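You operate a simulated robot arm through the tools that you are given. There is no shell and no other tool. Be economical: measure what you need, move in short steps, check, and stop when the job is done.

The job below is to be done with a simulated two-armed robot. You get a single attempt, and the scene is never put back.

## Task
Take both rim guards off the orange pan and blow the dust out.
Fine: guards in the guard tray; extractor on before the air, off after.

The check looks at the end state, three seconds after you hand in, the way a careful person would. Anything else that was tipped, shoved, dropped, spilled or broken makes it a failure.

## Robot
Two 7-joint arms with fingered hands on one trunk that stands fixed in place. Base frame: the origin is at the foot of the trunk, x ahead of it, y to its left, z up; the work surface is at about z = 0.824. Units: m, rad, N and s.
The left shoulder is at [0.072, 0.158, 1.134], the right one opposite. With the tool pointing down near the work surface each hand reaches from about 0.44 to 0.86 m from the base axis, measured 20 degrees to its own side. Payload 4 kg a hand.
The TCP of each hand is the grasp point between the finger pads, 0.03 m short of the fingertips. In the tool frame z runs along the fingers and y along their closing line. Largest opening 0.104 m; the body of the gripper starts 0.035 m behind the TCP. The gripper is a hand of 3 fingers: y runs from the thumb to the fingers, the wrist lies at [-0.015, -0.104, -0.178] in the tool frame.
Orientation is told as [roll, pitch, yaw] about the base's x, y, z axes, in that order, counted from this pose: with the fingers straight down and the wrist toward the robot, the tool's x, y and z point along [0, 1, 0], [1, 0, 0] and [0, 0, -1] of the base frame.

## Interface
- The arms move only by the tool move_arm. It takes "left_increments", "right_increments" or both (then of equal length, played together; a hand with none holds still); each is text: rows parted by semicolons, each of 6 numbers parted by spaces: the shift along the base's x, y, z in m, then the turn, a rotation vector about the base's x, y, z in rad. In form: x y z ax ay az; .... A call has 1 to 12 rows; each row shifts and turns the commanded pose from where the row before left it. Rows are played at 5 a second. More than 0.05 m and 0.15 rad between two rows, and nothing of the call is played. A pose out of reach is approached as far as the arm can. The call stops where the force on the tool passes 50 N (or 10 N more than at its start, if that is more) or the arm is blocked; 0.2 s more then pass. In this call time passes only in rows, and 0.2 s behind the last. The reply holds the time, the measured pose of the TCP, the force on the tool along the base axes, the opening and the grip force, in the units named above and with some noise, with the torque about the TCP (base axes, N m) and any sound that the robot's microphone picked up.
- Cameras (640 x 400 px; columns grow to the right, rows downward): "scene" is now at [0.123, 0.0591, 1.3706]; the picture's right is [0.61, -0.79, 0.00], its down [-0.40, -0.31, -0.86] and it looks along [0.68, 0.53, -0.51] (base axes); focal length 318 px, centre (320, 200). "left" rides on the left gripper at [-0.064, -0.094, -0.117] in its tool frame; the picture's right is [-0.72, -0.33, 0.61], its down [0.64, -0.65, 0.40] and it looks along [0.27, 0.68, 0.68] (tool axes); focal length 238 px, centre (320, 200). "right" rides on the right gripper at [0.064, -0.094, -0.117] in its tool frame; the picture's right is [-0.72, 0.33, -0.61], its down [-0.64, -0.65, 0.40] and it looks along [-0.27, 0.68, 0.68] (tool axes); focal length 238 px, centre (320, 200). There is no depth. A picture from a camera that has moved, and an enlarged one, comes with that camera's place and axes in the base frame and with its lens.
- get_image(camera): a new picture of that camera. The clock stands still meanwhile.
- lift_body(by): slides the trunk up (or, below 0, down) by that many m; the arms and the scene camera ride with it, the base frame stays. It gives what a move gives, with no picture.
- finger_targets(index, middle, thumb_bend, thumb_turn, hand): sets how far each is bent, from 0 (flat) to 100 (curled in); at 30 the hand is open as for a grip, at 70 the pads meet at the TCP. One left out holds its place. A second passes; each finger stops where it meets its share of the squeeze, and holds until it gets a number again. It is the only way to open and close the hand. It gives what a move gives, with no picture; readings hold the bend of each and the force on the fingers (four entries, about 0 where the hand has none), thumb and palm. thumb_turn goes from beside the hand (0) to across from the fingers (100), as for a grip.
- turn_head(pan, tilt): turns the head with the scene camera to pan (to the left, within 1.501 rad either way) and tilt (down, from -0.506 to 1.204), counted from straight ahead of the robot. It gives what a move gives.
- inspect(camera, box): a new picture of the part [left, top, right, bottom] of that camera's present view, enlarged. The clock stands still meanwhile.
- job_done(): hands the job in; it is judged then, once.

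Work in short steps. Places have to be worked out from the pictures, the camera data and where the tool is seen: move nearer, look again, correct. Check each grasp and each placing, and mend what went wrong. You have 120 turns and 78 pictures in all, those below and enlarged ones among them. Open the grippers and draw the arms clear of the work before you hand the job in, unless the task says otherwise; then end with one line.

The tools are called as name(argument=value, ...) on one line, values as JSON. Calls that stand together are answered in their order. move_arm: Moves the arms, as the interface text tells. Its arguments: {"type":"object","properties":{"left_increments":{"type":"string"},"right_increments":{"type":"string"}},"required":[]} The other tools are called the same way: lift_body (by) slides the trunk up or down; finger_targets (index, middle, thumb_bend, thumb_turn, hand) moves the fingers one by one; turn_head (pan, tilt) turns the head that bears the scene camera; get_image (camera) takes a picture; inspect (camera, box) takes an enlarged picture of a part of a camera's view; job_done () hands the job in.

At the start:

```text
clock: 0.0
left_ee_pos: [0.3496, 0.4846, 1.1237]
left_ee_rot: [-0.002, 0.001, 0.0]
left_force: [0.6, -0.1, 0.9]
left_moment: [0.02, -0.02, -0.01]
left_grip_width: 0.1034
left_grip_force: 0.0
left_shape: jaw
left_bend: [30.0, 30.0, 30.0, 98.0]
left_finger forces: [0.0, 0.0, 0.1, 0.0, 0.1, 0.1]
right_ee_pos: [0.601, 0.1107, 1.2087]
right_ee_rot: [0.001, 0.001, 0.0]
right_force: [0.4, -0.6, -0.1]
right_moment: [0.0, 0.01, -0.01]
right_grip_width: 0.1037
right_grip_force: 0.1
right_shape: jaw
right_bend: [30.0, 30.0, 30.0, 98.0]
right_finger forces: [0.1, 0.1, 0.1, 0.1, 0.0, 0.0]
trunk travel left (down, up): [-0.55, 0.39]
head pan, tilt: [0.66, 0.532]
```

scene: 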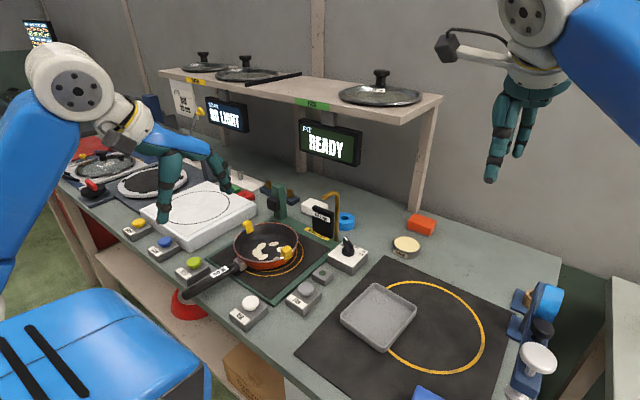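
right: 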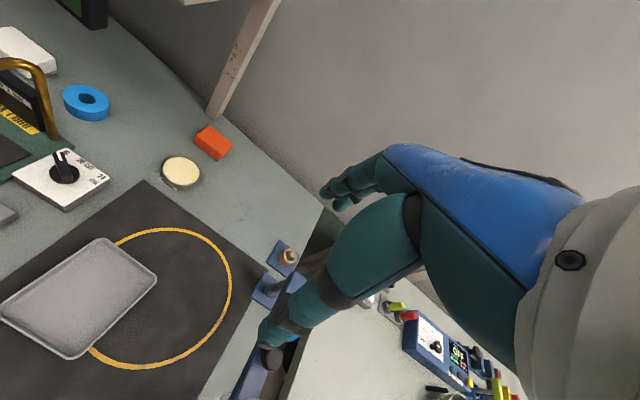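
left: 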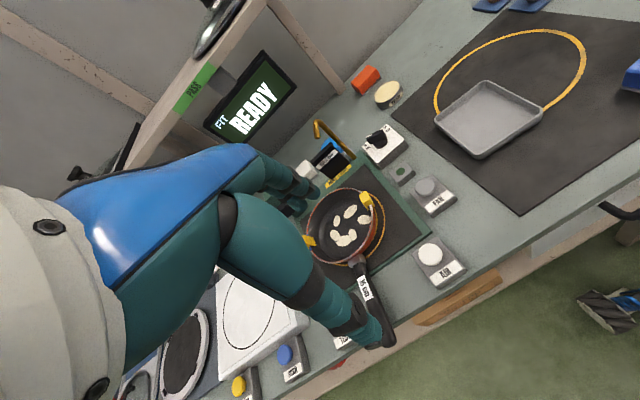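

The orange pan sits on a green fixture with two yellow clips, with several buttons near it. I'll enlarge that region and the panels to read the labels.

inspect(camera="scene", box=[170, 180, 380, 340])

inspect(camera="left", box=[270, 100, 490, 300])

inspect(camera="scene", box=[150, 50, 450, 200])

```text
2.50 times, centred on (275, 260) of scene
camera zoom: at [0.123, 0.0591, 1.3706], right [0.61, -0.79, 0.0], down [-0.4, -0.31, -0.86], along [0.68, 0.53, -0.51], focal length 796 px, centre (432, 50)
```

zoom: 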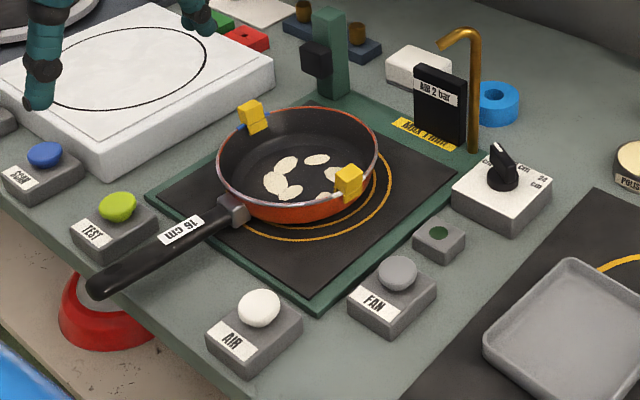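

```text
2.00 times, centred on (380, 200) of left
camera zoom: at [0.2563, 0.419, 1.2419], right [-0.33, -0.72, -0.61], down [-0.65, 0.64, -0.4], along [0.68, 0.27, -0.68], focal length 477 px, centre (200, 200)
```

zoom: 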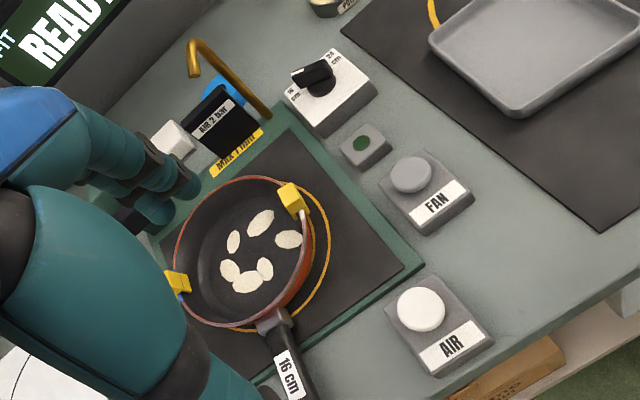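

```text
2.13 times, centred on (300, 125) of scene
camera zoom: at [0.123, 0.0591, 1.3706], right [0.61, -0.79, 0.0], down [-0.4, -0.31, -0.86], along [0.68, 0.53, -0.51], focal length 679 px, centre (363, 360)
```

zoom: 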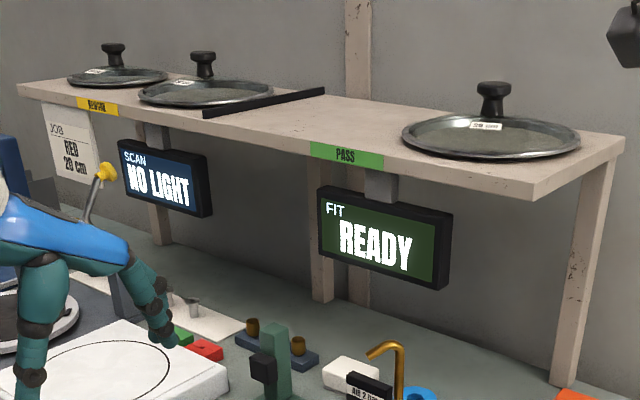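

I need to see the rest of the bench, the guard tray among it. I'll turn the head to look around.

turn_head(pan=0.1, tilt=0.75)

get_image(camera="scene")

turn_head(pan=1.2, tilt=0.6)

get_image(camera="scene")

```text
clock: 1.0
left_ee_pos: [0.3487, 0.4815, 1.1258]
left_ee_rot: [0.001, -0.002, -0.002]
left_force: [0.2, -0.4, -0.1]
left_moment: [-0.01, -0.02, 0.04]
left_grip_width: 0.1037
left_grip_force: 0.0
left_shape: jaw
left_bend: [30.0, 30.0, 30.0, 98.0]
left_finger forces: [0.0, 0.0, 0.1, 0.0, 0.2, 0.1]
right_ee_pos: [0.6009, 0.1076, 1.2089]
right_ee_rot: [0.001, -0.001, 0.0]
right_force: [0.1, 0.9, -0.5]
right_moment: [-0.01, -0.01, -0.02]
right_grip_width: 0.1036
right_grip_force: 0.1
right_shape: jaw
right_bend: [30.0, 30.0, 30.0, 98.0]
right_finger forces: [0.0, 0.1, 0.1, 0.1, 0.0, 0.1]
trunk travel left (down, up): [-0.55, 0.39]
head pan, tilt: [0.099, 0.75]
```

```text
71 pictures are left
camera scene: at [0.1341, 0.0119, 1.3518], right [0.1, -0.99, 0.0], down [-0.68, -0.07, -0.73], along [0.73, 0.07, -0.68], focal length 318 px, centre (320, 200)
```

scene: 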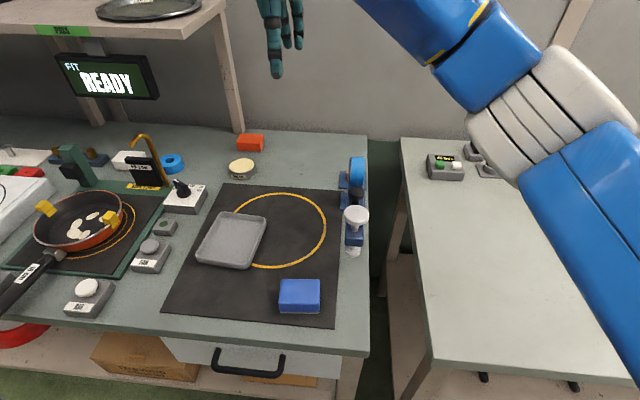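

```text
clock: 2.3
left_ee_pos: [0.3482, 0.4827, 1.1262]
left_ee_rot: [0.001, 0.0, 0.0]
left_force: [0.2, -1.0, -0.5]
left_moment: [0.05, -0.01, 0.0]
left_grip_width: 0.1038
left_grip_force: 0.0
left_shape: jaw
left_bend: [30.0, 30.0, 30.0, 98.0]
left_finger forces: [0.0, 0.0, 0.0, 0.0, 0.1, 0.0]
right_ee_pos: [0.6013, 0.109, 1.2104]
right_ee_rot: [0.0, 0.002, 0.0]
right_force: [-0.8, 0.2, 0.8]
right_moment: [0.04, 0.01, -0.01]
right_grip_width: 0.1037
right_grip_force: 0.0
right_shape: jaw
right_bend: [30.0, 30.0, 30.0, 98.0]
right_finger forces: [0.0, 0.0, 0.0, 0.1, 0.1, 0.0]
trunk travel left (down, up): [-0.55, 0.39]
head pan, tilt: [1.201, 0.6]
```

```text
70 pictures are left
camera scene: at [0.0838, 0.0862, 1.3645], right [0.93, -0.36, 0.0], down [-0.21, -0.53, -0.82], along [0.3, 0.77, -0.57], focal length 318 px, centre (320, 200)
```

scene: 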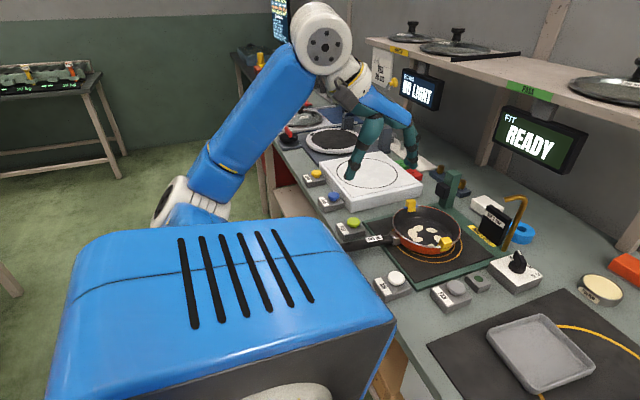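

The grey tray is the likely guard tray, and FAN with the small lamp is likely the extractor. I'll read the screen, the back parts and the left table to confirm.

inspect(camera="scene", box=[230, 0, 430, 220])

inspect(camera="scene", box=[370, 170, 560, 300])

```text
1.82 times, centred on (330, 110) of scene
camera zoom: at [0.0838, 0.0862, 1.3645], right [0.93, -0.36, 0.0], down [-0.21, -0.53, -0.82], along [0.3, 0.77, -0.57], focal length 579 px, centre (302, 364)
```

zoom: 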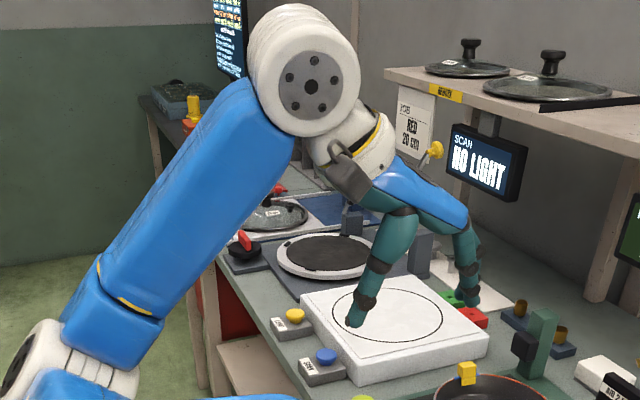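

```text
3.08 times, centred on (465, 235) of scene
camera zoom: at [0.0838, 0.0862, 1.3645], right [0.93, -0.36, 0.0], down [-0.21, -0.53, -0.82], along [0.3, 0.77, -0.57], focal length 979 px, centre (-126, 92)
```

zoom: 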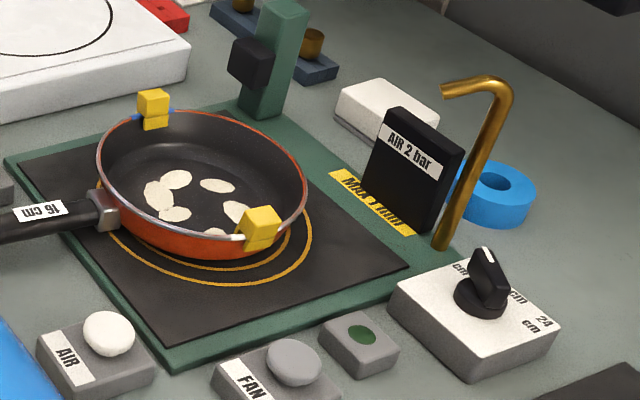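

Estimates: near clip about (0.535, 0.478, 0.885), far clip (0.551, 0.632, 0.885), FAN cap (0.486, 0.378), AIR cap (0.389, 0.442), tray centre (0.55, 0.24). I move the right hand out of the way, and bring the left over the near clip yawed 90° so that it will straddle the rim.

move_arm(left_increments="0.0169 -0.0004 -0.0068 0 0 0.1428;0.0169 -0.0004 -0.0068 0 0 0.1428;0.0169 -0.0004 -0.0068 0 0 0.1428;0.0169 -0.0004 -0.0068 0 0 0.1428;0.0169 -0.0004 -0.0068 0 0 0.1428;0.0169 -0.0004 -0.0068 0 0 0.1428;0.0169 -0.0004 -0.0068 0 0 0.1428;0.0169 -0.0004 -0.0068 0 0 0.1428;0.0169 -0.0004 -0.0068 0 0 0.1428;0.0169 -0.0004 -0.0068 0 0 0.1428;0.0169 -0.0004 -0.0068 0 0 0.1428", right_increments="-0.01 -0.03 0 0 0 0;-0.01 -0.03 0 0 0 0;-0.01 -0.03 0 0 0 0;-0.01 -0.03 0 0 0 0;-0.01 -0.03 0 0 0 0;-0.01 -0.03 0 0 0 0;-0.01 -0.03 0 0 0 0;-0.01 -0.03 0 0 0 0;-0.01 -0.03 0 0 0 0;-0.01 -0.03 0 0 0 0;-0.01 -0.03 0 0 0 0")

turn_head(pan=0.7, tilt=0.7)

get_image(camera="left")

get_image(camera="scene")

```text
clock: 4.7
left_ee_pos: [0.5344, 0.4756, 1.0506]
left_ee_rot: [0.002, -0.004, 1.572]
left_force: [0.0, 0.5, -0.3]
left_moment: [0.0, 0.0, -0.02]
left_grip_width: 0.1038
left_grip_force: 0.1
left_shape: jaw
left_bend: [30.0, 30.0, 30.0, 98.0]
left_finger forces: [0.0, 0.1, 0.0, 0.1, 0.1, 0.0]
right_ee_pos: [0.4897, -0.2249, 1.2101]
right_ee_rot: [0.003, 0.003, -0.001]
right_force: [0.5, -0.1, -0.5]
right_moment: [0.01, -0.04, -0.02]
right_grip_width: 0.1037
right_grip_force: 0.2
right_shape: jaw
right_bend: [30.0, 30.0, 30.0, 98.0]
right_finger forces: [0.0, 0.1, 0.0, 0.0, 0.0, 0.0]
trunk travel left (down, up): [-0.55, 0.39]
head pan, tilt: [1.201, 0.6]
```

```text
clock: 5.6
left_ee_pos: [0.5333, 0.4757, 1.0486]
left_ee_rot: [0.001, -0.001, 1.57]
left_force: [0.7, -1.0, -0.2]
left_moment: [0.0, -0.01, 0.03]
left_grip_width: 0.1038
left_grip_force: 0.0
left_shape: jaw
left_bend: [30.0, 30.0, 30.0, 98.0]
left_finger forces: [0.0, 0.0, 0.0, 0.1, 0.0, 0.0]
right_ee_pos: [0.4897, -0.2238, 1.211]
right_ee_rot: [0.002, -0.001, -0.001]
right_force: [0.4, -0.2, -0.1]
right_moment: [0.01, 0.0, -0.04]
right_grip_width: 0.1037
right_grip_force: 0.0
right_shape: jaw
right_bend: [30.0, 30.0, 30.0, 98.0]
right_finger forces: [0.0, 0.0, 0.0, 0.0, 0.0, 0.0]
trunk travel left (down, up): [-0.55, 0.39]
head pan, tilt: [0.7, 0.7]
```

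```text
67 pictures are left
camera left: at [0.5985, 0.3807, 1.1665], right [0.72, -0.33, -0.62], down [-0.64, -0.65, -0.4], along [-0.27, 0.68, -0.68], focal length 238 px, centre (320, 200)
```

left: 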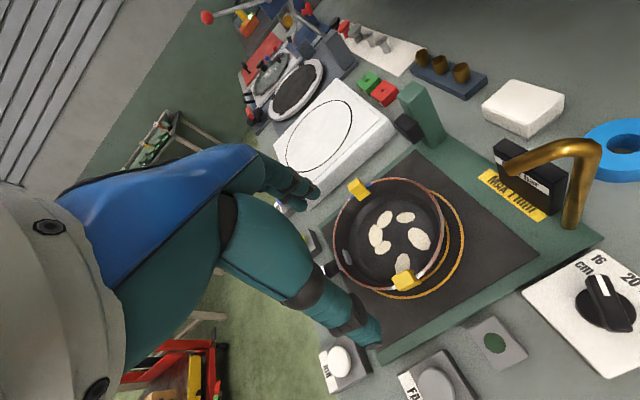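

```text
66 pictures are left
camera scene: at [0.117, 0.0555, 1.356], right [0.64, -0.76, 0.0], down [-0.49, -0.42, -0.76], along [0.58, 0.49, -0.65], focal length 318 px, centre (320, 200)
```

scene: 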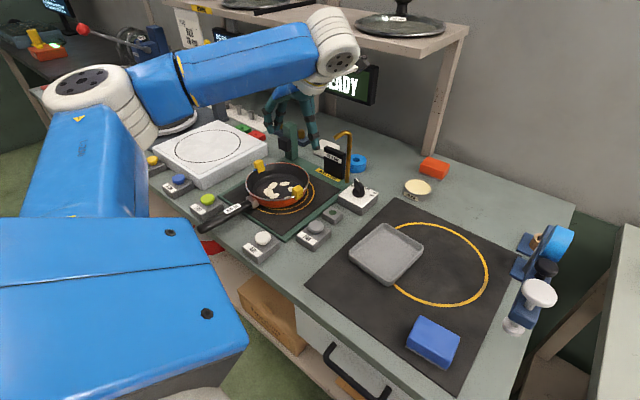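

Two views agree on the near clip at (0.535, 0.474). I'll enlarge the clips and the yellow label.

inspect(camera="left", box=[320, 160, 470, 310])

inspect(camera="left", box=[460, 120, 640, 380])

```text
2.67 times, centred on (395, 235) of left
camera zoom: at [0.5985, 0.3807, 1.1665], right [0.72, -0.33, -0.62], down [-0.64, -0.65, -0.4], along [-0.27, 0.68, -0.68], focal length 636 px, centre (120, 107)
```

zoom: 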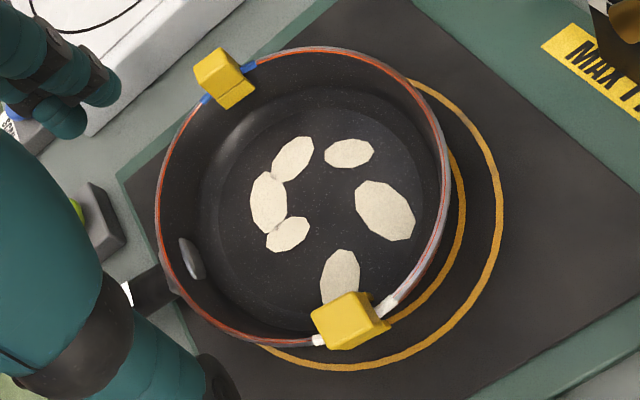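

```text
1.54 times, centred on (550, 250) of left
camera zoom: at [0.5985, 0.3807, 1.1665], right [0.72, -0.33, -0.62], down [-0.64, -0.65, -0.4], along [-0.27, 0.68, -0.68], focal length 367 px, centre (-34, 123)
```

zoom: 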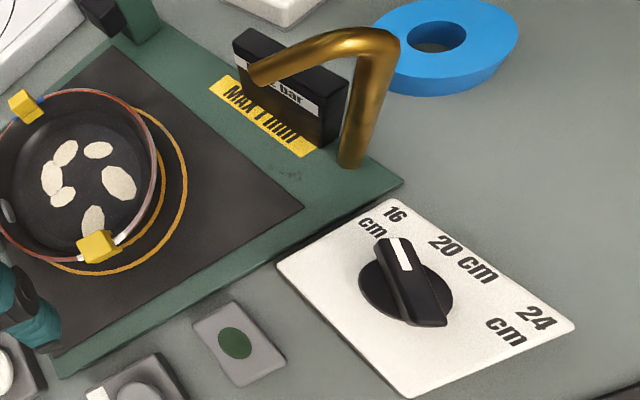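

The black box says "AIR 2 bar" and the yellow label says "MAX 1 …", which may matter. I zoom in on it.

inspect(camera="left", box=[470, 120, 570, 220])

inspect(camera="scene", box=[300, 120, 380, 210])

```text
4.00 times, centred on (520, 170) of left
camera zoom: at [0.5985, 0.3807, 1.1665], right [0.72, -0.33, -0.62], down [-0.64, -0.65, -0.4], along [-0.27, 0.68, -0.68], focal length 953 px, centre (-480, 320)
```

zoom: 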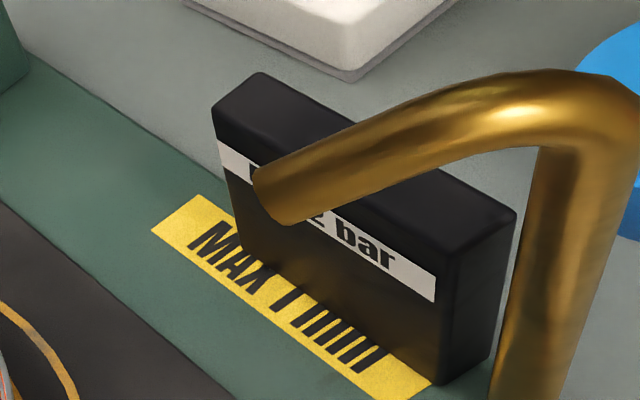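

```text
4.44 times, centred on (340, 165) of scene
camera zoom: at [0.117, 0.0555, 1.356], right [0.64, -0.76, 0.0], down [-0.49, -0.42, -0.76], along [0.58, 0.49, -0.65], focal length 1414 px, centre (231, 356)
```

zoom: 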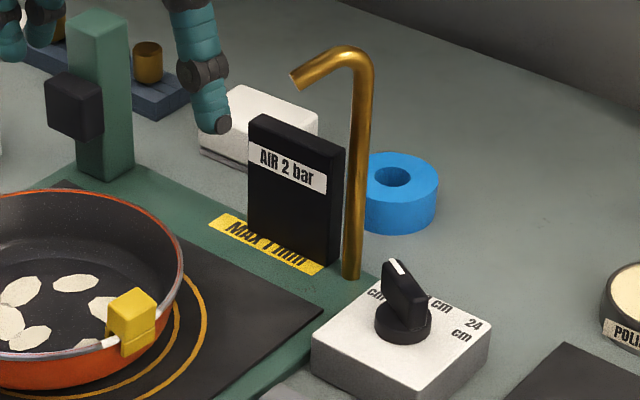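

It reads "MAX 1 mm", a fit tolerance that has nothing to do with the air. The dial is already on 16 cm. I lower the left hand towards the near clip and look again.

move_arm(left_increments="0.0005 -0.001 -0.03 0 0 0;0 0 -0.03 0 0 0;0 0 -0.03 0 0 0;0 0 -0.025 0 0 0")

get_image(camera="left")

inspect(camera="scene", box=[190, 120, 370, 260])

```text
clock: 6.6
left_ee_pos: [0.5346, 0.4742, 0.9362]
left_ee_rot: [0.002, 0.0, 1.571]
left_force: [0.8, -0.8, -0.7]
left_moment: [-0.02, 0.01, 0.01]
left_grip_width: 0.1037
left_grip_force: 0.1
left_shape: jaw
left_bend: [30.0, 30.0, 30.0, 98.0]
left_finger forces: [0.0, 0.0, 0.1, 0.1, 0.1, 0.1]
right_ee_pos: [0.4902, -0.2213, 1.2109]
right_ee_rot: [0.0, 0.003, 0.0]
right_force: [0.5, 0.5, 0.1]
right_moment: [0.02, 0.01, 0.0]
right_grip_width: 0.1035
right_grip_force: 0.0
right_shape: jaw
right_bend: [30.0, 30.0, 30.0, 98.0]
right_finger forces: [0.0, 0.1, 0.0, 0.0, 0.1, 0.0]
trunk travel left (down, up): [-0.55, 0.39]
head pan, tilt: [0.7, 0.7]
```

```text
61 pictures are left
camera left: at [0.5996, 0.3797, 1.0524], right [0.72, -0.33, -0.61], down [-0.64, -0.65, -0.4], along [-0.27, 0.68, -0.68], focal length 238 px, centre (320, 200)
```

left: 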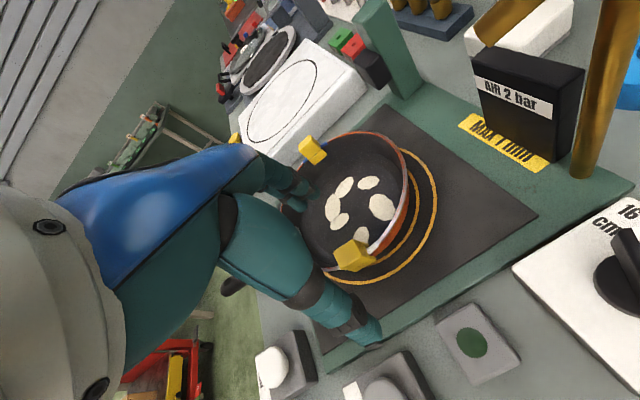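

```text
2.86 times, centred on (280, 190) of scene
camera zoom: at [0.1179, 0.0564, 1.3559], right [0.64, -0.77, 0.0], down [-0.5, -0.42, -0.76], along [0.58, 0.49, -0.65], focal length 909 px, centre (434, 229)
```

zoom: 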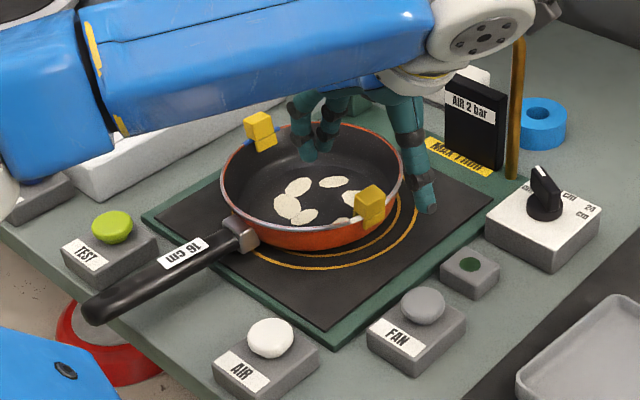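

Both views now put the near block at about (0.535, 0.479, 0.877). I go down to z≈0.884, shifting +5 mm in y, and then check before closing.

move_arm(left_increments="0 0.005 -0.02 0 0 0;0 0 -0.02 0 0 0;0 0 -0.012 0 0 0")

get_image(camera="left")

inspect(camera="scene", box=[230, 140, 350, 230])

```text
clock: 7.4
left_ee_pos: [0.5359, 0.481, 0.8844]
left_ee_rot: [0.002, 0.001, 1.57]
left_force: [0.2, -0.8, 0.6]
left_moment: [-0.01, -0.02, 0.02]
left_grip_width: 0.1037
left_grip_force: 0.1
left_shape: jaw
left_bend: [30.0, 30.0, 30.0, 98.0]
left_finger forces: [0.1, 0.0, 0.0, 0.0, 0.0, 0.0]
right_ee_pos: [0.4899, -0.2239, 1.2102]
right_ee_rot: [0.002, 0.0, 0.001]
right_force: [0.3, 0.0, 0.3]
right_moment: [0.01, 0.0, -0.01]
right_grip_width: 0.1037
right_grip_force: 0.0
right_shape: jaw
right_bend: [30.0, 30.0, 30.0, 98.0]
right_finger forces: [0.0, 0.0, 0.1, 0.1, 0.0, 0.0]
trunk travel left (down, up): [-0.55, 0.39]
head pan, tilt: [0.7, 0.7]
```

```text
59 pictures are left
camera left: at [0.5998, 0.3855, 1.0008], right [0.72, -0.33, -0.61], down [-0.64, -0.65, -0.4], along [-0.27, 0.68, -0.68], focal length 238 px, centre (320, 200)
```

left: 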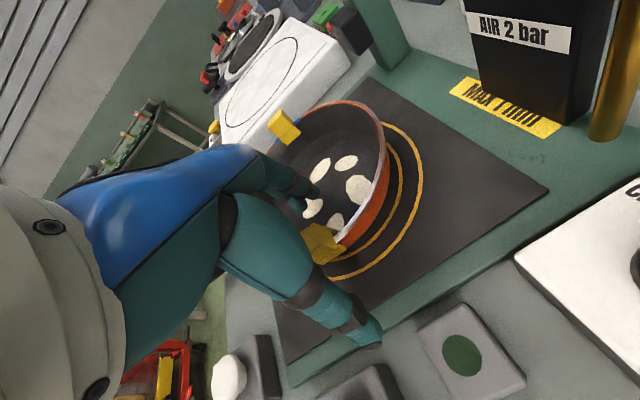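

```text
4.44 times, centred on (290, 185) of scene
camera zoom: at [0.1172, 0.0559, 1.356], right [0.64, -0.77, 0.0], down [-0.49, -0.42, -0.76], along [0.58, 0.49, -0.65], focal length 1414 px, centre (453, 267)
```

zoom: 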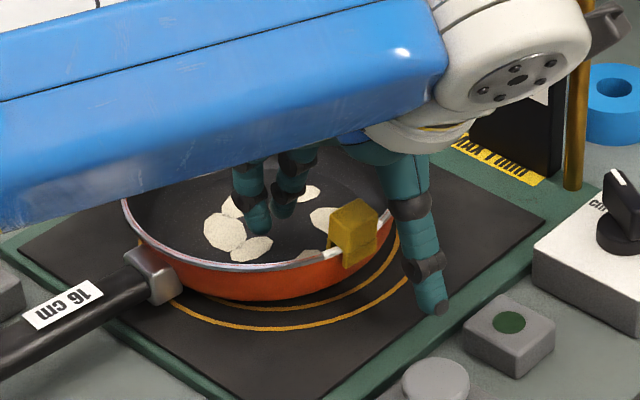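

The block sits centred between the thumb outside and the fingers inside. I close part-way first.

finger_targets(hand="left", index=55, middle=55, thumb_bend=55)

inspect(camera="scene", box=[230, 140, 350, 230])

```text
clock: 8.4
left_ee_pos: [0.5348, 0.4814, 0.8834]
left_ee_rot: [0.001, -0.001, 1.569]
left_force: [0.1, -0.4, 0.2]
left_moment: [0.01, -0.03, 0.01]
left_grip_width: 0.0399
left_grip_force: 0.1
left_shape: fingers
left_bend: [55.0, 55.0, 55.0, 98.0]
left_finger forces: [0.1, 0.1, 0.0, 0.0, 0.0, 0.1]
right_ee_pos: [0.4891, -0.2225, 1.2103]
right_ee_rot: [0.0, -0.001, 0.0]
right_force: [-0.8, 0.0, 0.6]
right_moment: [0.03, 0.01, -0.02]
right_grip_width: 0.1039
right_grip_force: 0.1
right_shape: jaw
right_bend: [30.0, 30.0, 30.0, 98.0]
right_finger forces: [0.0, 0.1, 0.0, 0.1, 0.1, 0.0]
trunk travel left (down, up): [-0.55, 0.39]
head pan, tilt: [0.7, 0.7]
```

```text
4.44 times, centred on (290, 185) of scene
camera zoom: at [0.1172, 0.0558, 1.356], right [0.64, -0.77, 0.0], down [-0.49, -0.42, -0.76], along [0.58, 0.49, -0.65], focal length 1414 px, centre (453, 267)
```

zoom: 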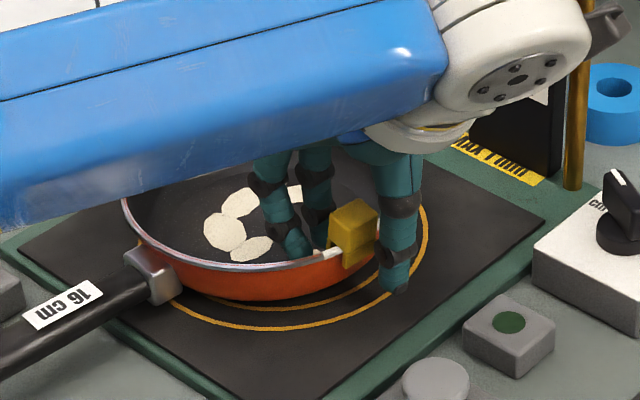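

Alignment is good, with about 4 cm left to close. I close fully on the block.

finger_targets(hand="left", index=72, middle=72, thumb_bend=72)

inspect(camera="scene", box=[230, 140, 350, 230])

```text
clock: 9.4
left_ee_pos: [0.5346, 0.4816, 0.8841]
left_ee_rot: [0.004, -0.001, 1.568]
left_force: [1.9, 0.6, -0.5]
left_moment: [0.08, 0.0, -0.18]
left_grip_width: 0.0093
left_grip_force: 8.9
left_shape: fingers
left_bend: [71.0, 65.0, 65.0, 97.0]
left_finger forces: [4.7, 6.3, 0.1, 0.0, 8.5, 0.0]
right_ee_pos: [0.4897, -0.222, 1.2113]
right_ee_rot: [0.0, 0.001, 0.001]
right_force: [0.1, 0.3, -0.3]
right_moment: [0.02, 0.03, -0.01]
right_grip_width: 0.1039
right_grip_force: 0.1
right_shape: jaw
right_bend: [30.0, 30.0, 30.0, 98.0]
right_finger forces: [0.0, 0.1, 0.0, 0.1, 0.1, 0.0]
trunk travel left (down, up): [-0.55, 0.39]
head pan, tilt: [0.7, 0.7]
```

```text
4.44 times, centred on (290, 185) of scene
camera zoom: at [0.1176, 0.0563, 1.3559], right [0.64, -0.77, 0.0], down [-0.49, -0.42, -0.76], along [0.58, 0.49, -0.65], focal length 1414 px, centre (453, 267)
```

zoom: 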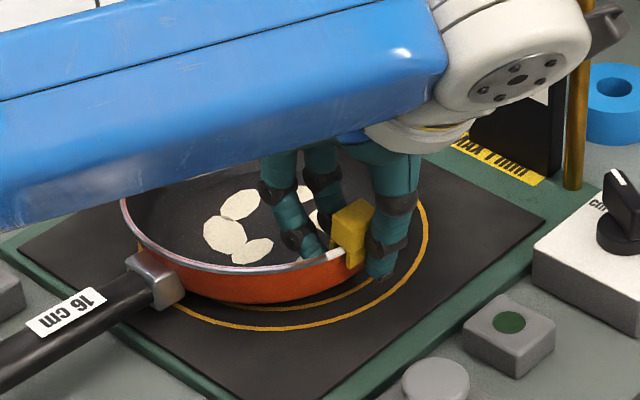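

Contact at about 9 N. I lift 15 mm slowly and check that only the guard comes up and the pan stays.

move_arm(left_increments="0 0 0.005 0 0 0;0 0 0.005 0 0 0;0 0 0.005 0 0 0")

inspect(camera="scene", box=[200, 140, 350, 250])

```text
clock: 10.2
left_ee_pos: [0.5349, 0.4819, 0.8999]
left_ee_rot: [0.004, 0.0, 1.569]
left_force: [0.1, 1.4, -2.2]
left_moment: [-0.05, -0.03, -0.05]
left_grip_width: 0.0082
left_grip_force: 8.0
left_shape: fingers
left_bend: [71.0, 67.0, 67.0, 97.0]
left_finger forces: [4.8, 4.7, 0.0, 0.1, 6.5, 0.0]
right_ee_pos: [0.4894, -0.2208, 1.2118]
right_ee_rot: [0.001, 0.003, -0.002]
right_force: [0.2, -0.4, 0.0]
right_moment: [0.01, -0.01, 0.0]
right_grip_width: 0.1034
right_grip_force: 0.0
right_shape: jaw
right_bend: [30.0, 30.0, 30.0, 98.0]
right_finger forces: [0.0, 0.0, 0.1, 0.0, 0.0, 0.0]
trunk travel left (down, up): [-0.55, 0.39]
head pan, tilt: [0.7, 0.7]
```

```text
3.64 times, centred on (275, 195) of scene
camera zoom: at [0.1176, 0.0565, 1.3559], right [0.64, -0.77, 0.0], down [-0.49, -0.42, -0.76], along [0.58, 0.49, -0.65], focal length 1157 px, centre (484, 218)
```

zoom: 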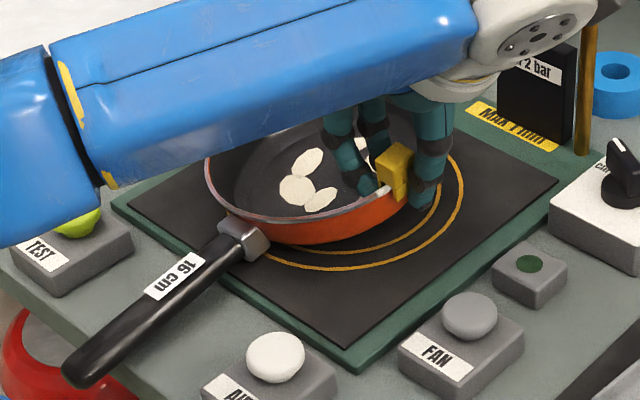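

The guard seems to be rising with the fingers while the pan stays. I keep lifting another 5 cm and look.

move_arm(left_increments="0 0 0.01 0 0 0;0 0 0.01 0 0 0;0 0 0.015 0 0 0;0 0 0.015 0 0 0")

inspect(camera="scene", box=[200, 100, 350, 250])

get_image(camera="left")

```text
clock: 11.2
left_ee_pos: [0.5349, 0.4812, 0.9475]
left_ee_rot: [0.003, 0.0, 1.567]
left_force: [0.4, 0.2, -2.6]
left_moment: [-0.12, -0.02, -0.05]
left_grip_width: 0.0042
left_grip_force: 7.1
left_shape: fingers
left_bend: [71.0, 68.0, 69.0, 97.0]
left_finger forces: [4.4, 3.5, 0.0, 0.0, 6.3, 0.0]
right_ee_pos: [0.49, -0.2226, 1.2103]
right_ee_rot: [0.001, 0.002, 0.001]
right_force: [-1.0, 0.1, 0.1]
right_moment: [0.01, -0.01, 0.06]
right_grip_width: 0.1037
right_grip_force: 0.2
right_shape: jaw
right_bend: [30.0, 30.0, 30.0, 98.0]
right_finger forces: [0.1, 0.0, 0.0, 0.0, 0.0, 0.0]
trunk travel left (down, up): [-0.55, 0.39]
head pan, tilt: [0.7, 0.7]
```

```text
2.67 times, centred on (275, 175) of scene
camera zoom: at [0.1175, 0.0563, 1.3559], right [0.64, -0.77, 0.0], down [-0.49, -0.42, -0.76], along [0.58, 0.49, -0.65], focal length 849 px, centre (440, 267)
```

zoom: 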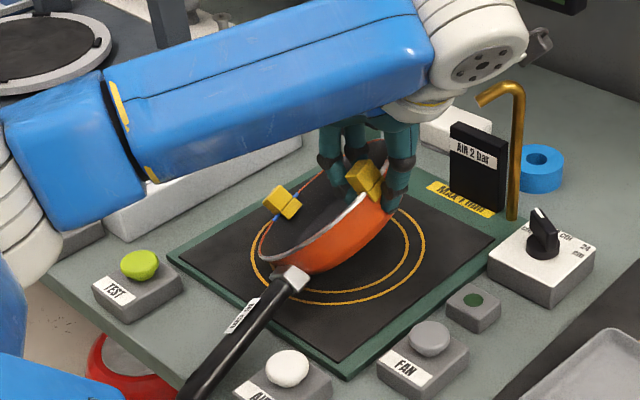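

```text
53 pictures are left
camera left: at [0.6001, 0.3866, 1.0657], right [0.72, -0.33, -0.62], down [-0.64, -0.65, -0.4], along [-0.27, 0.68, -0.68], focal length 238 px, centre (320, 200)
```

left: 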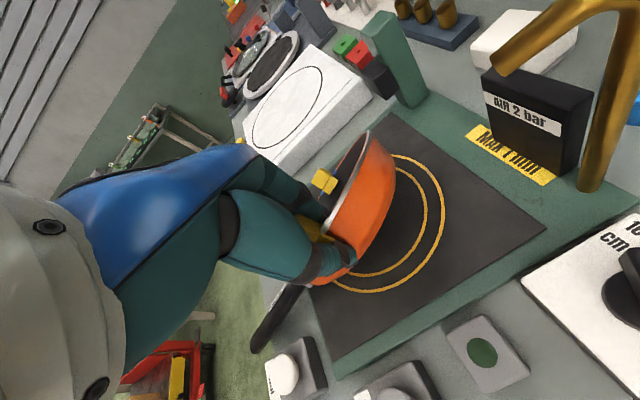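

The fingers pinched the pan wall and the pan is tilting up. I lower straight back down along the same path.

move_arm(left_increments="0 0 -0.01 0 0 0;0 0 -0.01 0 0 0;0 0 -0.01 0 0 0;0 0 -0.01 0 0 0;0 0 -0.01 0 0 0;0 0 -0.01 0 0 0;0 0 -0.003 0 0 0")

inspect(camera="scene", box=[200, 100, 350, 250])

```text
clock: 12.8
left_ee_pos: [0.5352, 0.4788, 0.8884]
left_ee_rot: [0.002, -0.003, 1.569]
left_force: [2.4, -3.4, 4.4]
left_moment: [0.26, 0.12, 0.0]
left_grip_width: 0.0046
left_grip_force: 10.8
left_shape: fingers
left_bend: [72.0, 72.0, 67.0, 96.0]
left_finger forces: [4.0, 6.1, 0.1, 0.0, 12.4, 0.1]
right_ee_pos: [0.4904, -0.2249, 1.2104]
right_ee_rot: [0.002, 0.002, 0.0]
right_force: [-0.1, -0.5, 0.3]
right_moment: [0.04, 0.04, 0.01]
right_grip_width: 0.1039
right_grip_force: 0.1
right_shape: jaw
right_bend: [30.0, 30.0, 30.0, 98.0]
right_finger forces: [0.1, 0.0, 0.1, 0.0, 0.0, 0.1]
trunk travel left (down, up): [-0.55, 0.39]
head pan, tilt: [0.7, 0.7]
```

```text
2.67 times, centred on (275, 175) of scene
camera zoom: at [0.1172, 0.0533, 1.3561], right [0.64, -0.77, 0.0], down [-0.49, -0.41, -0.76], along [0.58, 0.49, -0.64], focal length 849 px, centre (440, 267)
```

zoom: 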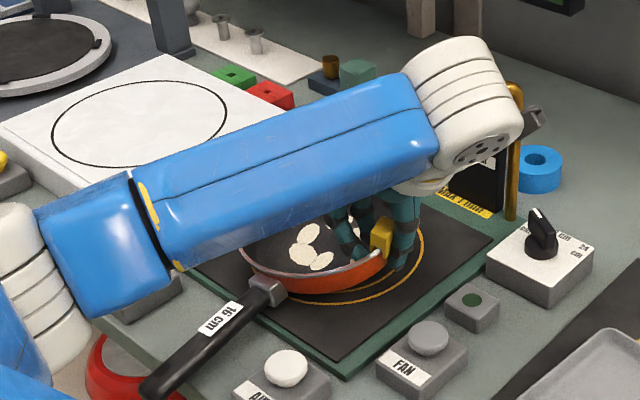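

The pan is back down, slightly shifted, with the dust still in it. I open the fingers and look.

finger_targets(hand="left", index=40, middle=40, thumb_bend=40)

move_arm(left_increments="0 0 0.02 0 0 0;0 0 0.03 0 0 0;0 0 0.03 0 0 0;0 0 0.03 0 0 0")

get_image(camera="left")

inspect(camera="scene", box=[180, 120, 350, 260])

```text
clock: 13.8
left_ee_pos: [0.5362, 0.4809, 0.8859]
left_ee_rot: [0.001, -0.002, 1.57]
left_force: [-0.1, 0.7, 0.7]
left_moment: [-0.01, 0.0, 0.0]
left_grip_width: 0.0772
left_grip_force: 0.1
left_shape: fingers
left_bend: [40.0, 40.0, 40.0, 97.0]
left_finger forces: [0.1, 0.1, 0.0, 0.1, 0.0, 0.0]
right_ee_pos: [0.4891, -0.2233, 1.2114]
right_ee_rot: [0.002, -0.002, 0.002]
right_force: [-0.4, 1.2, 0.3]
right_moment: [0.04, -0.02, 0.03]
right_grip_width: 0.1039
right_grip_force: 0.1
right_shape: jaw
right_bend: [30.0, 30.0, 30.0, 98.0]
right_finger forces: [0.1, 0.0, 0.0, 0.1, 0.0, 0.0]
trunk travel left (down, up): [-0.55, 0.39]
head pan, tilt: [0.7, 0.7]
```

```text
clock: 14.8
left_ee_pos: [0.5326, 0.4817, 0.9983]
left_ee_rot: [0.004, 0.001, 1.568]
left_force: [0.6, -0.9, 0.2]
left_moment: [0.01, 0.0, -0.01]
left_grip_width: 0.0773
left_grip_force: 0.0
left_shape: fingers
left_bend: [40.0, 40.0, 40.0, 97.0]
left_finger forces: [0.1, 0.1, 0.1, 0.0, 0.1, 0.0]
right_ee_pos: [0.4887, -0.2238, 1.2108]
right_ee_rot: [0.0, 0.002, 0.001]
right_force: [0.5, 0.3, 0.5]
right_moment: [0.02, -0.01, 0.01]
right_grip_width: 0.1036
right_grip_force: 0.0
right_shape: jaw
right_bend: [30.0, 30.0, 30.0, 98.0]
right_finger forces: [0.0, 0.0, 0.0, 0.1, 0.0, 0.0]
trunk travel left (down, up): [-0.55, 0.39]
head pan, tilt: [0.7, 0.7]
```

```text
51 pictures are left
camera left: at [0.5981, 0.3862, 1.1148], right [0.72, -0.33, -0.62], down [-0.64, -0.65, -0.4], along [-0.27, 0.68, -0.68], focal length 238 px, centre (320, 200)
```

left: 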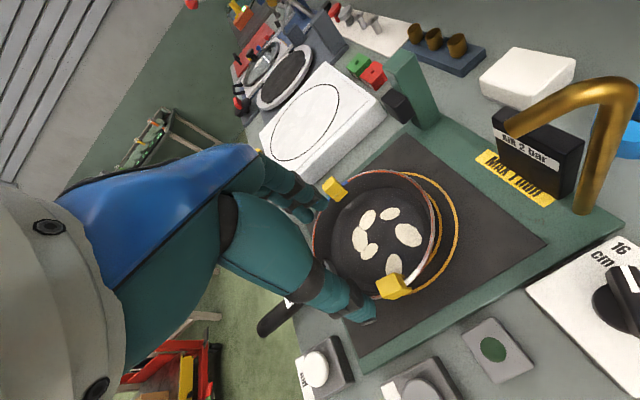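

```text
2.86 times, centred on (265, 190) of scene
camera zoom: at [0.1165, 0.0551, 1.356], right [0.64, -0.77, 0.0], down [-0.49, -0.41, -0.76], along [0.58, 0.49, -0.65], focal length 909 px, centre (477, 229)
```

zoom: 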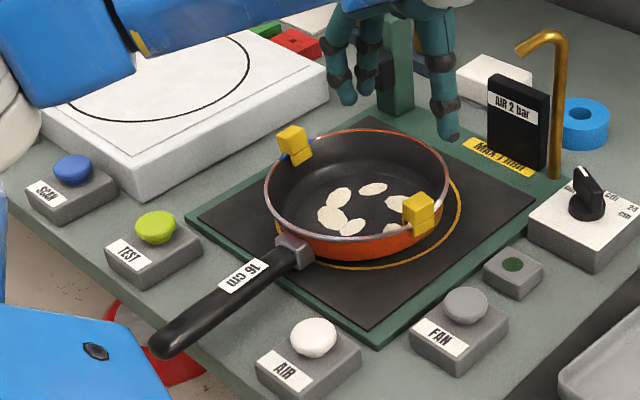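

The pan is down upright with dust intact, shifted about 1 cm. The index finger missed the block and pinched the wall. I'll study the guard shape closely before a better grip.

inspect(camera="scene", box=[255, 165, 345, 221])

inspect(camera="left", box=[310, 160, 470, 310])

```text
7.11 times, centred on (300, 193) of scene
camera zoom: at [0.1165, 0.0551, 1.356], right [0.64, -0.77, 0.0], down [-0.49, -0.41, -0.76], along [0.58, 0.49, -0.65], focal length 2263 px, centre (462, 250)
```

zoom: 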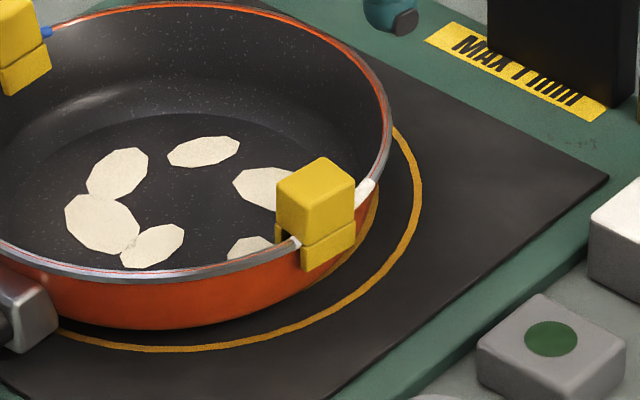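

```text
2.67 times, centred on (390, 235) of left
camera zoom: at [0.5981, 0.3862, 1.1148], right [0.72, -0.33, -0.62], down [-0.64, -0.65, -0.4], along [-0.27, 0.68, -0.68], focal length 636 px, centre (133, 107)
```

zoom: 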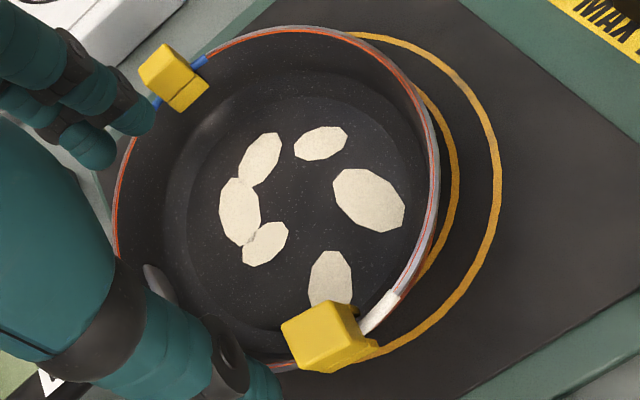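

The upper cube of the guard is about (0.5325, 0.468), z≈0.876–0.894, so my last grip was 13 mm off and too low. I regrip with the fingertips ending just above the rim (TCP z≈0.903).

move_arm(left_increments="0 -0.0125 -0.03 0 0 0;0 0 -0.03 0 0 0;0 0 -0.025 0 0 0;0 0 -0.01 0 0 0")

finger_targets(hand="left", index=58, middle=58, thumb_bend=58)

inspect(camera="scene", box=[245, 150, 345, 220])

inspect(camera="left", box=[250, 180, 410, 360])

```text
clock: 15.8
left_ee_pos: [0.5351, 0.469, 0.9015]
left_ee_rot: [0.003, -0.001, 1.57]
left_force: [0.4, 0.4, 0.9]
left_moment: [0.0, -0.01, -0.01]
left_grip_width: 0.0777
left_grip_force: 0.0
left_shape: fingers
left_bend: [40.0, 40.0, 40.0, 97.0]
left_finger forces: [0.0, 0.0, 0.1, 0.0, 0.1, 0.0]
right_ee_pos: [0.4892, -0.2222, 1.2099]
right_ee_rot: [0.003, 0.001, 0.0]
right_force: [-0.6, -0.4, -1.2]
right_moment: [0.02, -0.03, 0.02]
right_grip_width: 0.104
right_grip_force: 0.1
right_shape: jaw
right_bend: [30.0, 30.0, 30.0, 98.0]
right_finger forces: [0.1, 0.0, 0.0, 0.0, 0.0, 0.1]
trunk travel left (down, up): [-0.55, 0.39]
head pan, tilt: [0.7, 0.7]
```

```text
clock: 16.8
left_ee_pos: [0.534, 0.4681, 0.9009]
left_ee_rot: [0.002, 0.002, 1.569]
left_force: [-0.5, -0.9, -0.5]
left_moment: [0.03, -0.02, -0.04]
left_grip_width: 0.0343
left_grip_force: 0.1
left_shape: fingers
left_bend: [57.0, 57.0, 57.0, 97.0]
left_finger forces: [0.0, 0.0, 0.0, 0.1, 0.0, 0.0]
right_ee_pos: [0.4903, -0.2232, 1.2107]
right_ee_rot: [0.002, -0.001, 0.0]
right_force: [0.4, -0.8, -0.3]
right_moment: [-0.02, -0.04, 0.02]
right_grip_width: 0.1036
right_grip_force: 0.1
right_shape: jaw
right_bend: [30.0, 30.0, 30.0, 98.0]
right_finger forces: [0.1, 0.0, 0.1, 0.0, 0.0, 0.1]
trunk travel left (down, up): [-0.55, 0.39]
head pan, tilt: [0.7, 0.7]
```

```text
5.71 times, centred on (295, 185) of scene
camera zoom: at [0.1172, 0.0558, 1.356], right [0.64, -0.77, 0.0], down [-0.49, -0.42, -0.76], along [0.58, 0.49, -0.65], focal length 1818 px, centre (463, 286)
```

zoom: 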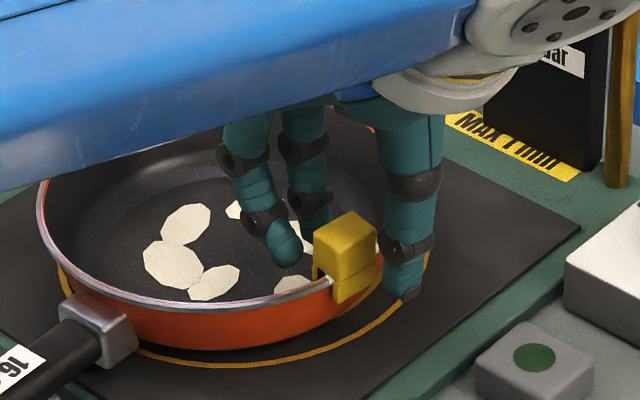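

```text
2.22 times, centred on (330, 270) of left
camera zoom: at [0.5994, 0.3736, 1.0176], right [0.72, -0.33, -0.62], down [-0.64, -0.65, -0.4], along [-0.27, 0.68, -0.68], focal length 530 px, centre (298, 44)
```

zoom: 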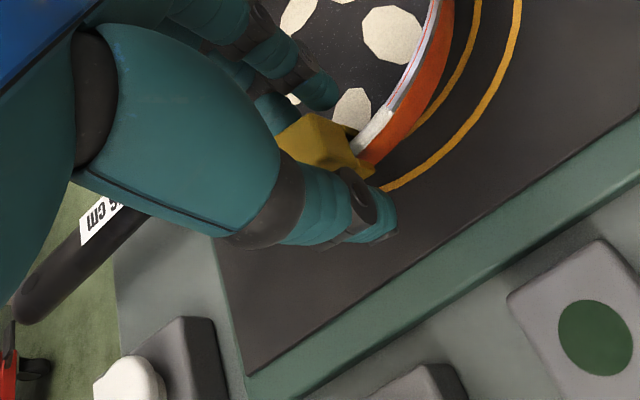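

Fingertips now end near rim height with the cube centred. I close.

finger_targets(hand="left", index=74, middle=74, thumb_bend=74)

inspect(camera="scene", box=[245, 150, 345, 220])

```text
clock: 17.8
left_ee_pos: [0.535, 0.4695, 0.9005]
left_ee_rot: [0.001, 0.0, 1.57]
left_force: [-0.8, 1.9, 0.2]
left_moment: [0.03, -0.02, -0.04]
left_grip_width: 0.0121
left_grip_force: 14.0
left_shape: fingers
left_bend: [72.0, 72.0, 65.0, 96.0]
left_finger forces: [8.4, 6.1, 0.0, 0.1, 12.8, 0.1]
right_ee_pos: [0.4896, -0.2207, 1.2108]
right_ee_rot: [0.0, -0.002, 0.0]
right_force: [1.2, -0.2, 0.6]
right_moment: [0.03, 0.01, 0.0]
right_grip_width: 0.1038
right_grip_force: 0.0
right_shape: jaw
right_bend: [30.0, 30.0, 30.0, 98.0]
right_finger forces: [0.0, 0.0, 0.1, 0.1, 0.0, 0.1]
trunk travel left (down, up): [-0.55, 0.39]
head pan, tilt: [0.7, 0.7]
```

```text
5.71 times, centred on (295, 185) of scene
camera zoom: at [0.1172, 0.0564, 1.356], right [0.64, -0.77, 0.0], down [-0.49, -0.42, -0.76], along [0.58, 0.49, -0.65], focal length 1818 px, centre (463, 286)
```

zoom: 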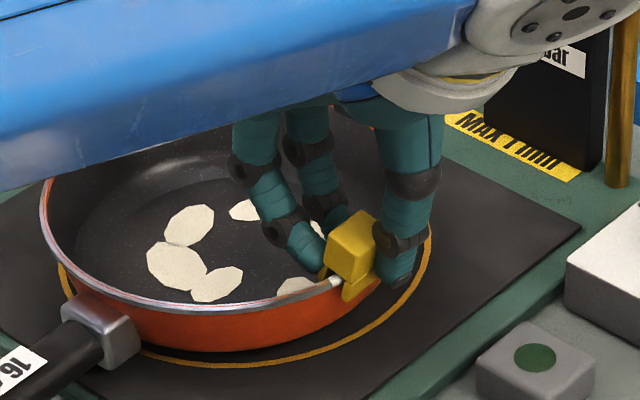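

Firm 14 N grip with both fingers and the thumb on the cube. I lift 12 mm slowly and check.

move_arm(left_increments="0 0 0.004 0 0 0;0 0 0.004 0 0 0;0 0 0.004 0 0 0")

inspect(camera="scene", box=[245, 150, 345, 220])

```text
clock: 18.6
left_ee_pos: [0.5348, 0.4684, 0.9128]
left_ee_rot: [0.003, -0.002, 1.569]
left_force: [0.0, 0.3, -0.2]
left_moment: [0.04, -0.02, 0.05]
left_grip_width: 0.0121
left_grip_force: 12.2
left_shape: fingers
left_bend: [73.0, 73.0, 65.0, 95.0]
left_finger forces: [8.1, 4.3, 0.0, 0.0, 12.2, 0.1]
right_ee_pos: [0.4896, -0.2225, 1.2113]
right_ee_rot: [0.002, -0.001, 0.001]
right_force: [0.0, 0.3, 0.0]
right_moment: [0.04, -0.01, 0.01]
right_grip_width: 0.1037
right_grip_force: 0.0
right_shape: jaw
right_bend: [30.0, 30.0, 30.0, 98.0]
right_finger forces: [0.1, 0.0, 0.0, 0.0, 0.1, 0.1]
trunk travel left (down, up): [-0.55, 0.39]
head pan, tilt: [0.7, 0.7]
```

```text
5.71 times, centred on (295, 185) of scene
camera zoom: at [0.1172, 0.0556, 1.356], right [0.64, -0.77, 0.0], down [-0.49, -0.41, -0.76], along [0.58, 0.49, -0.65], focal length 1818 px, centre (463, 286)
```

zoom: 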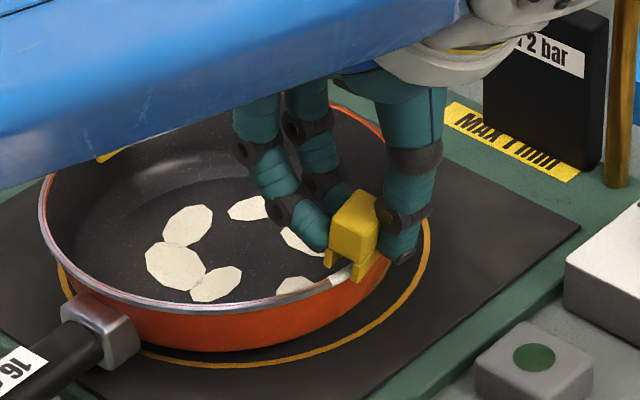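

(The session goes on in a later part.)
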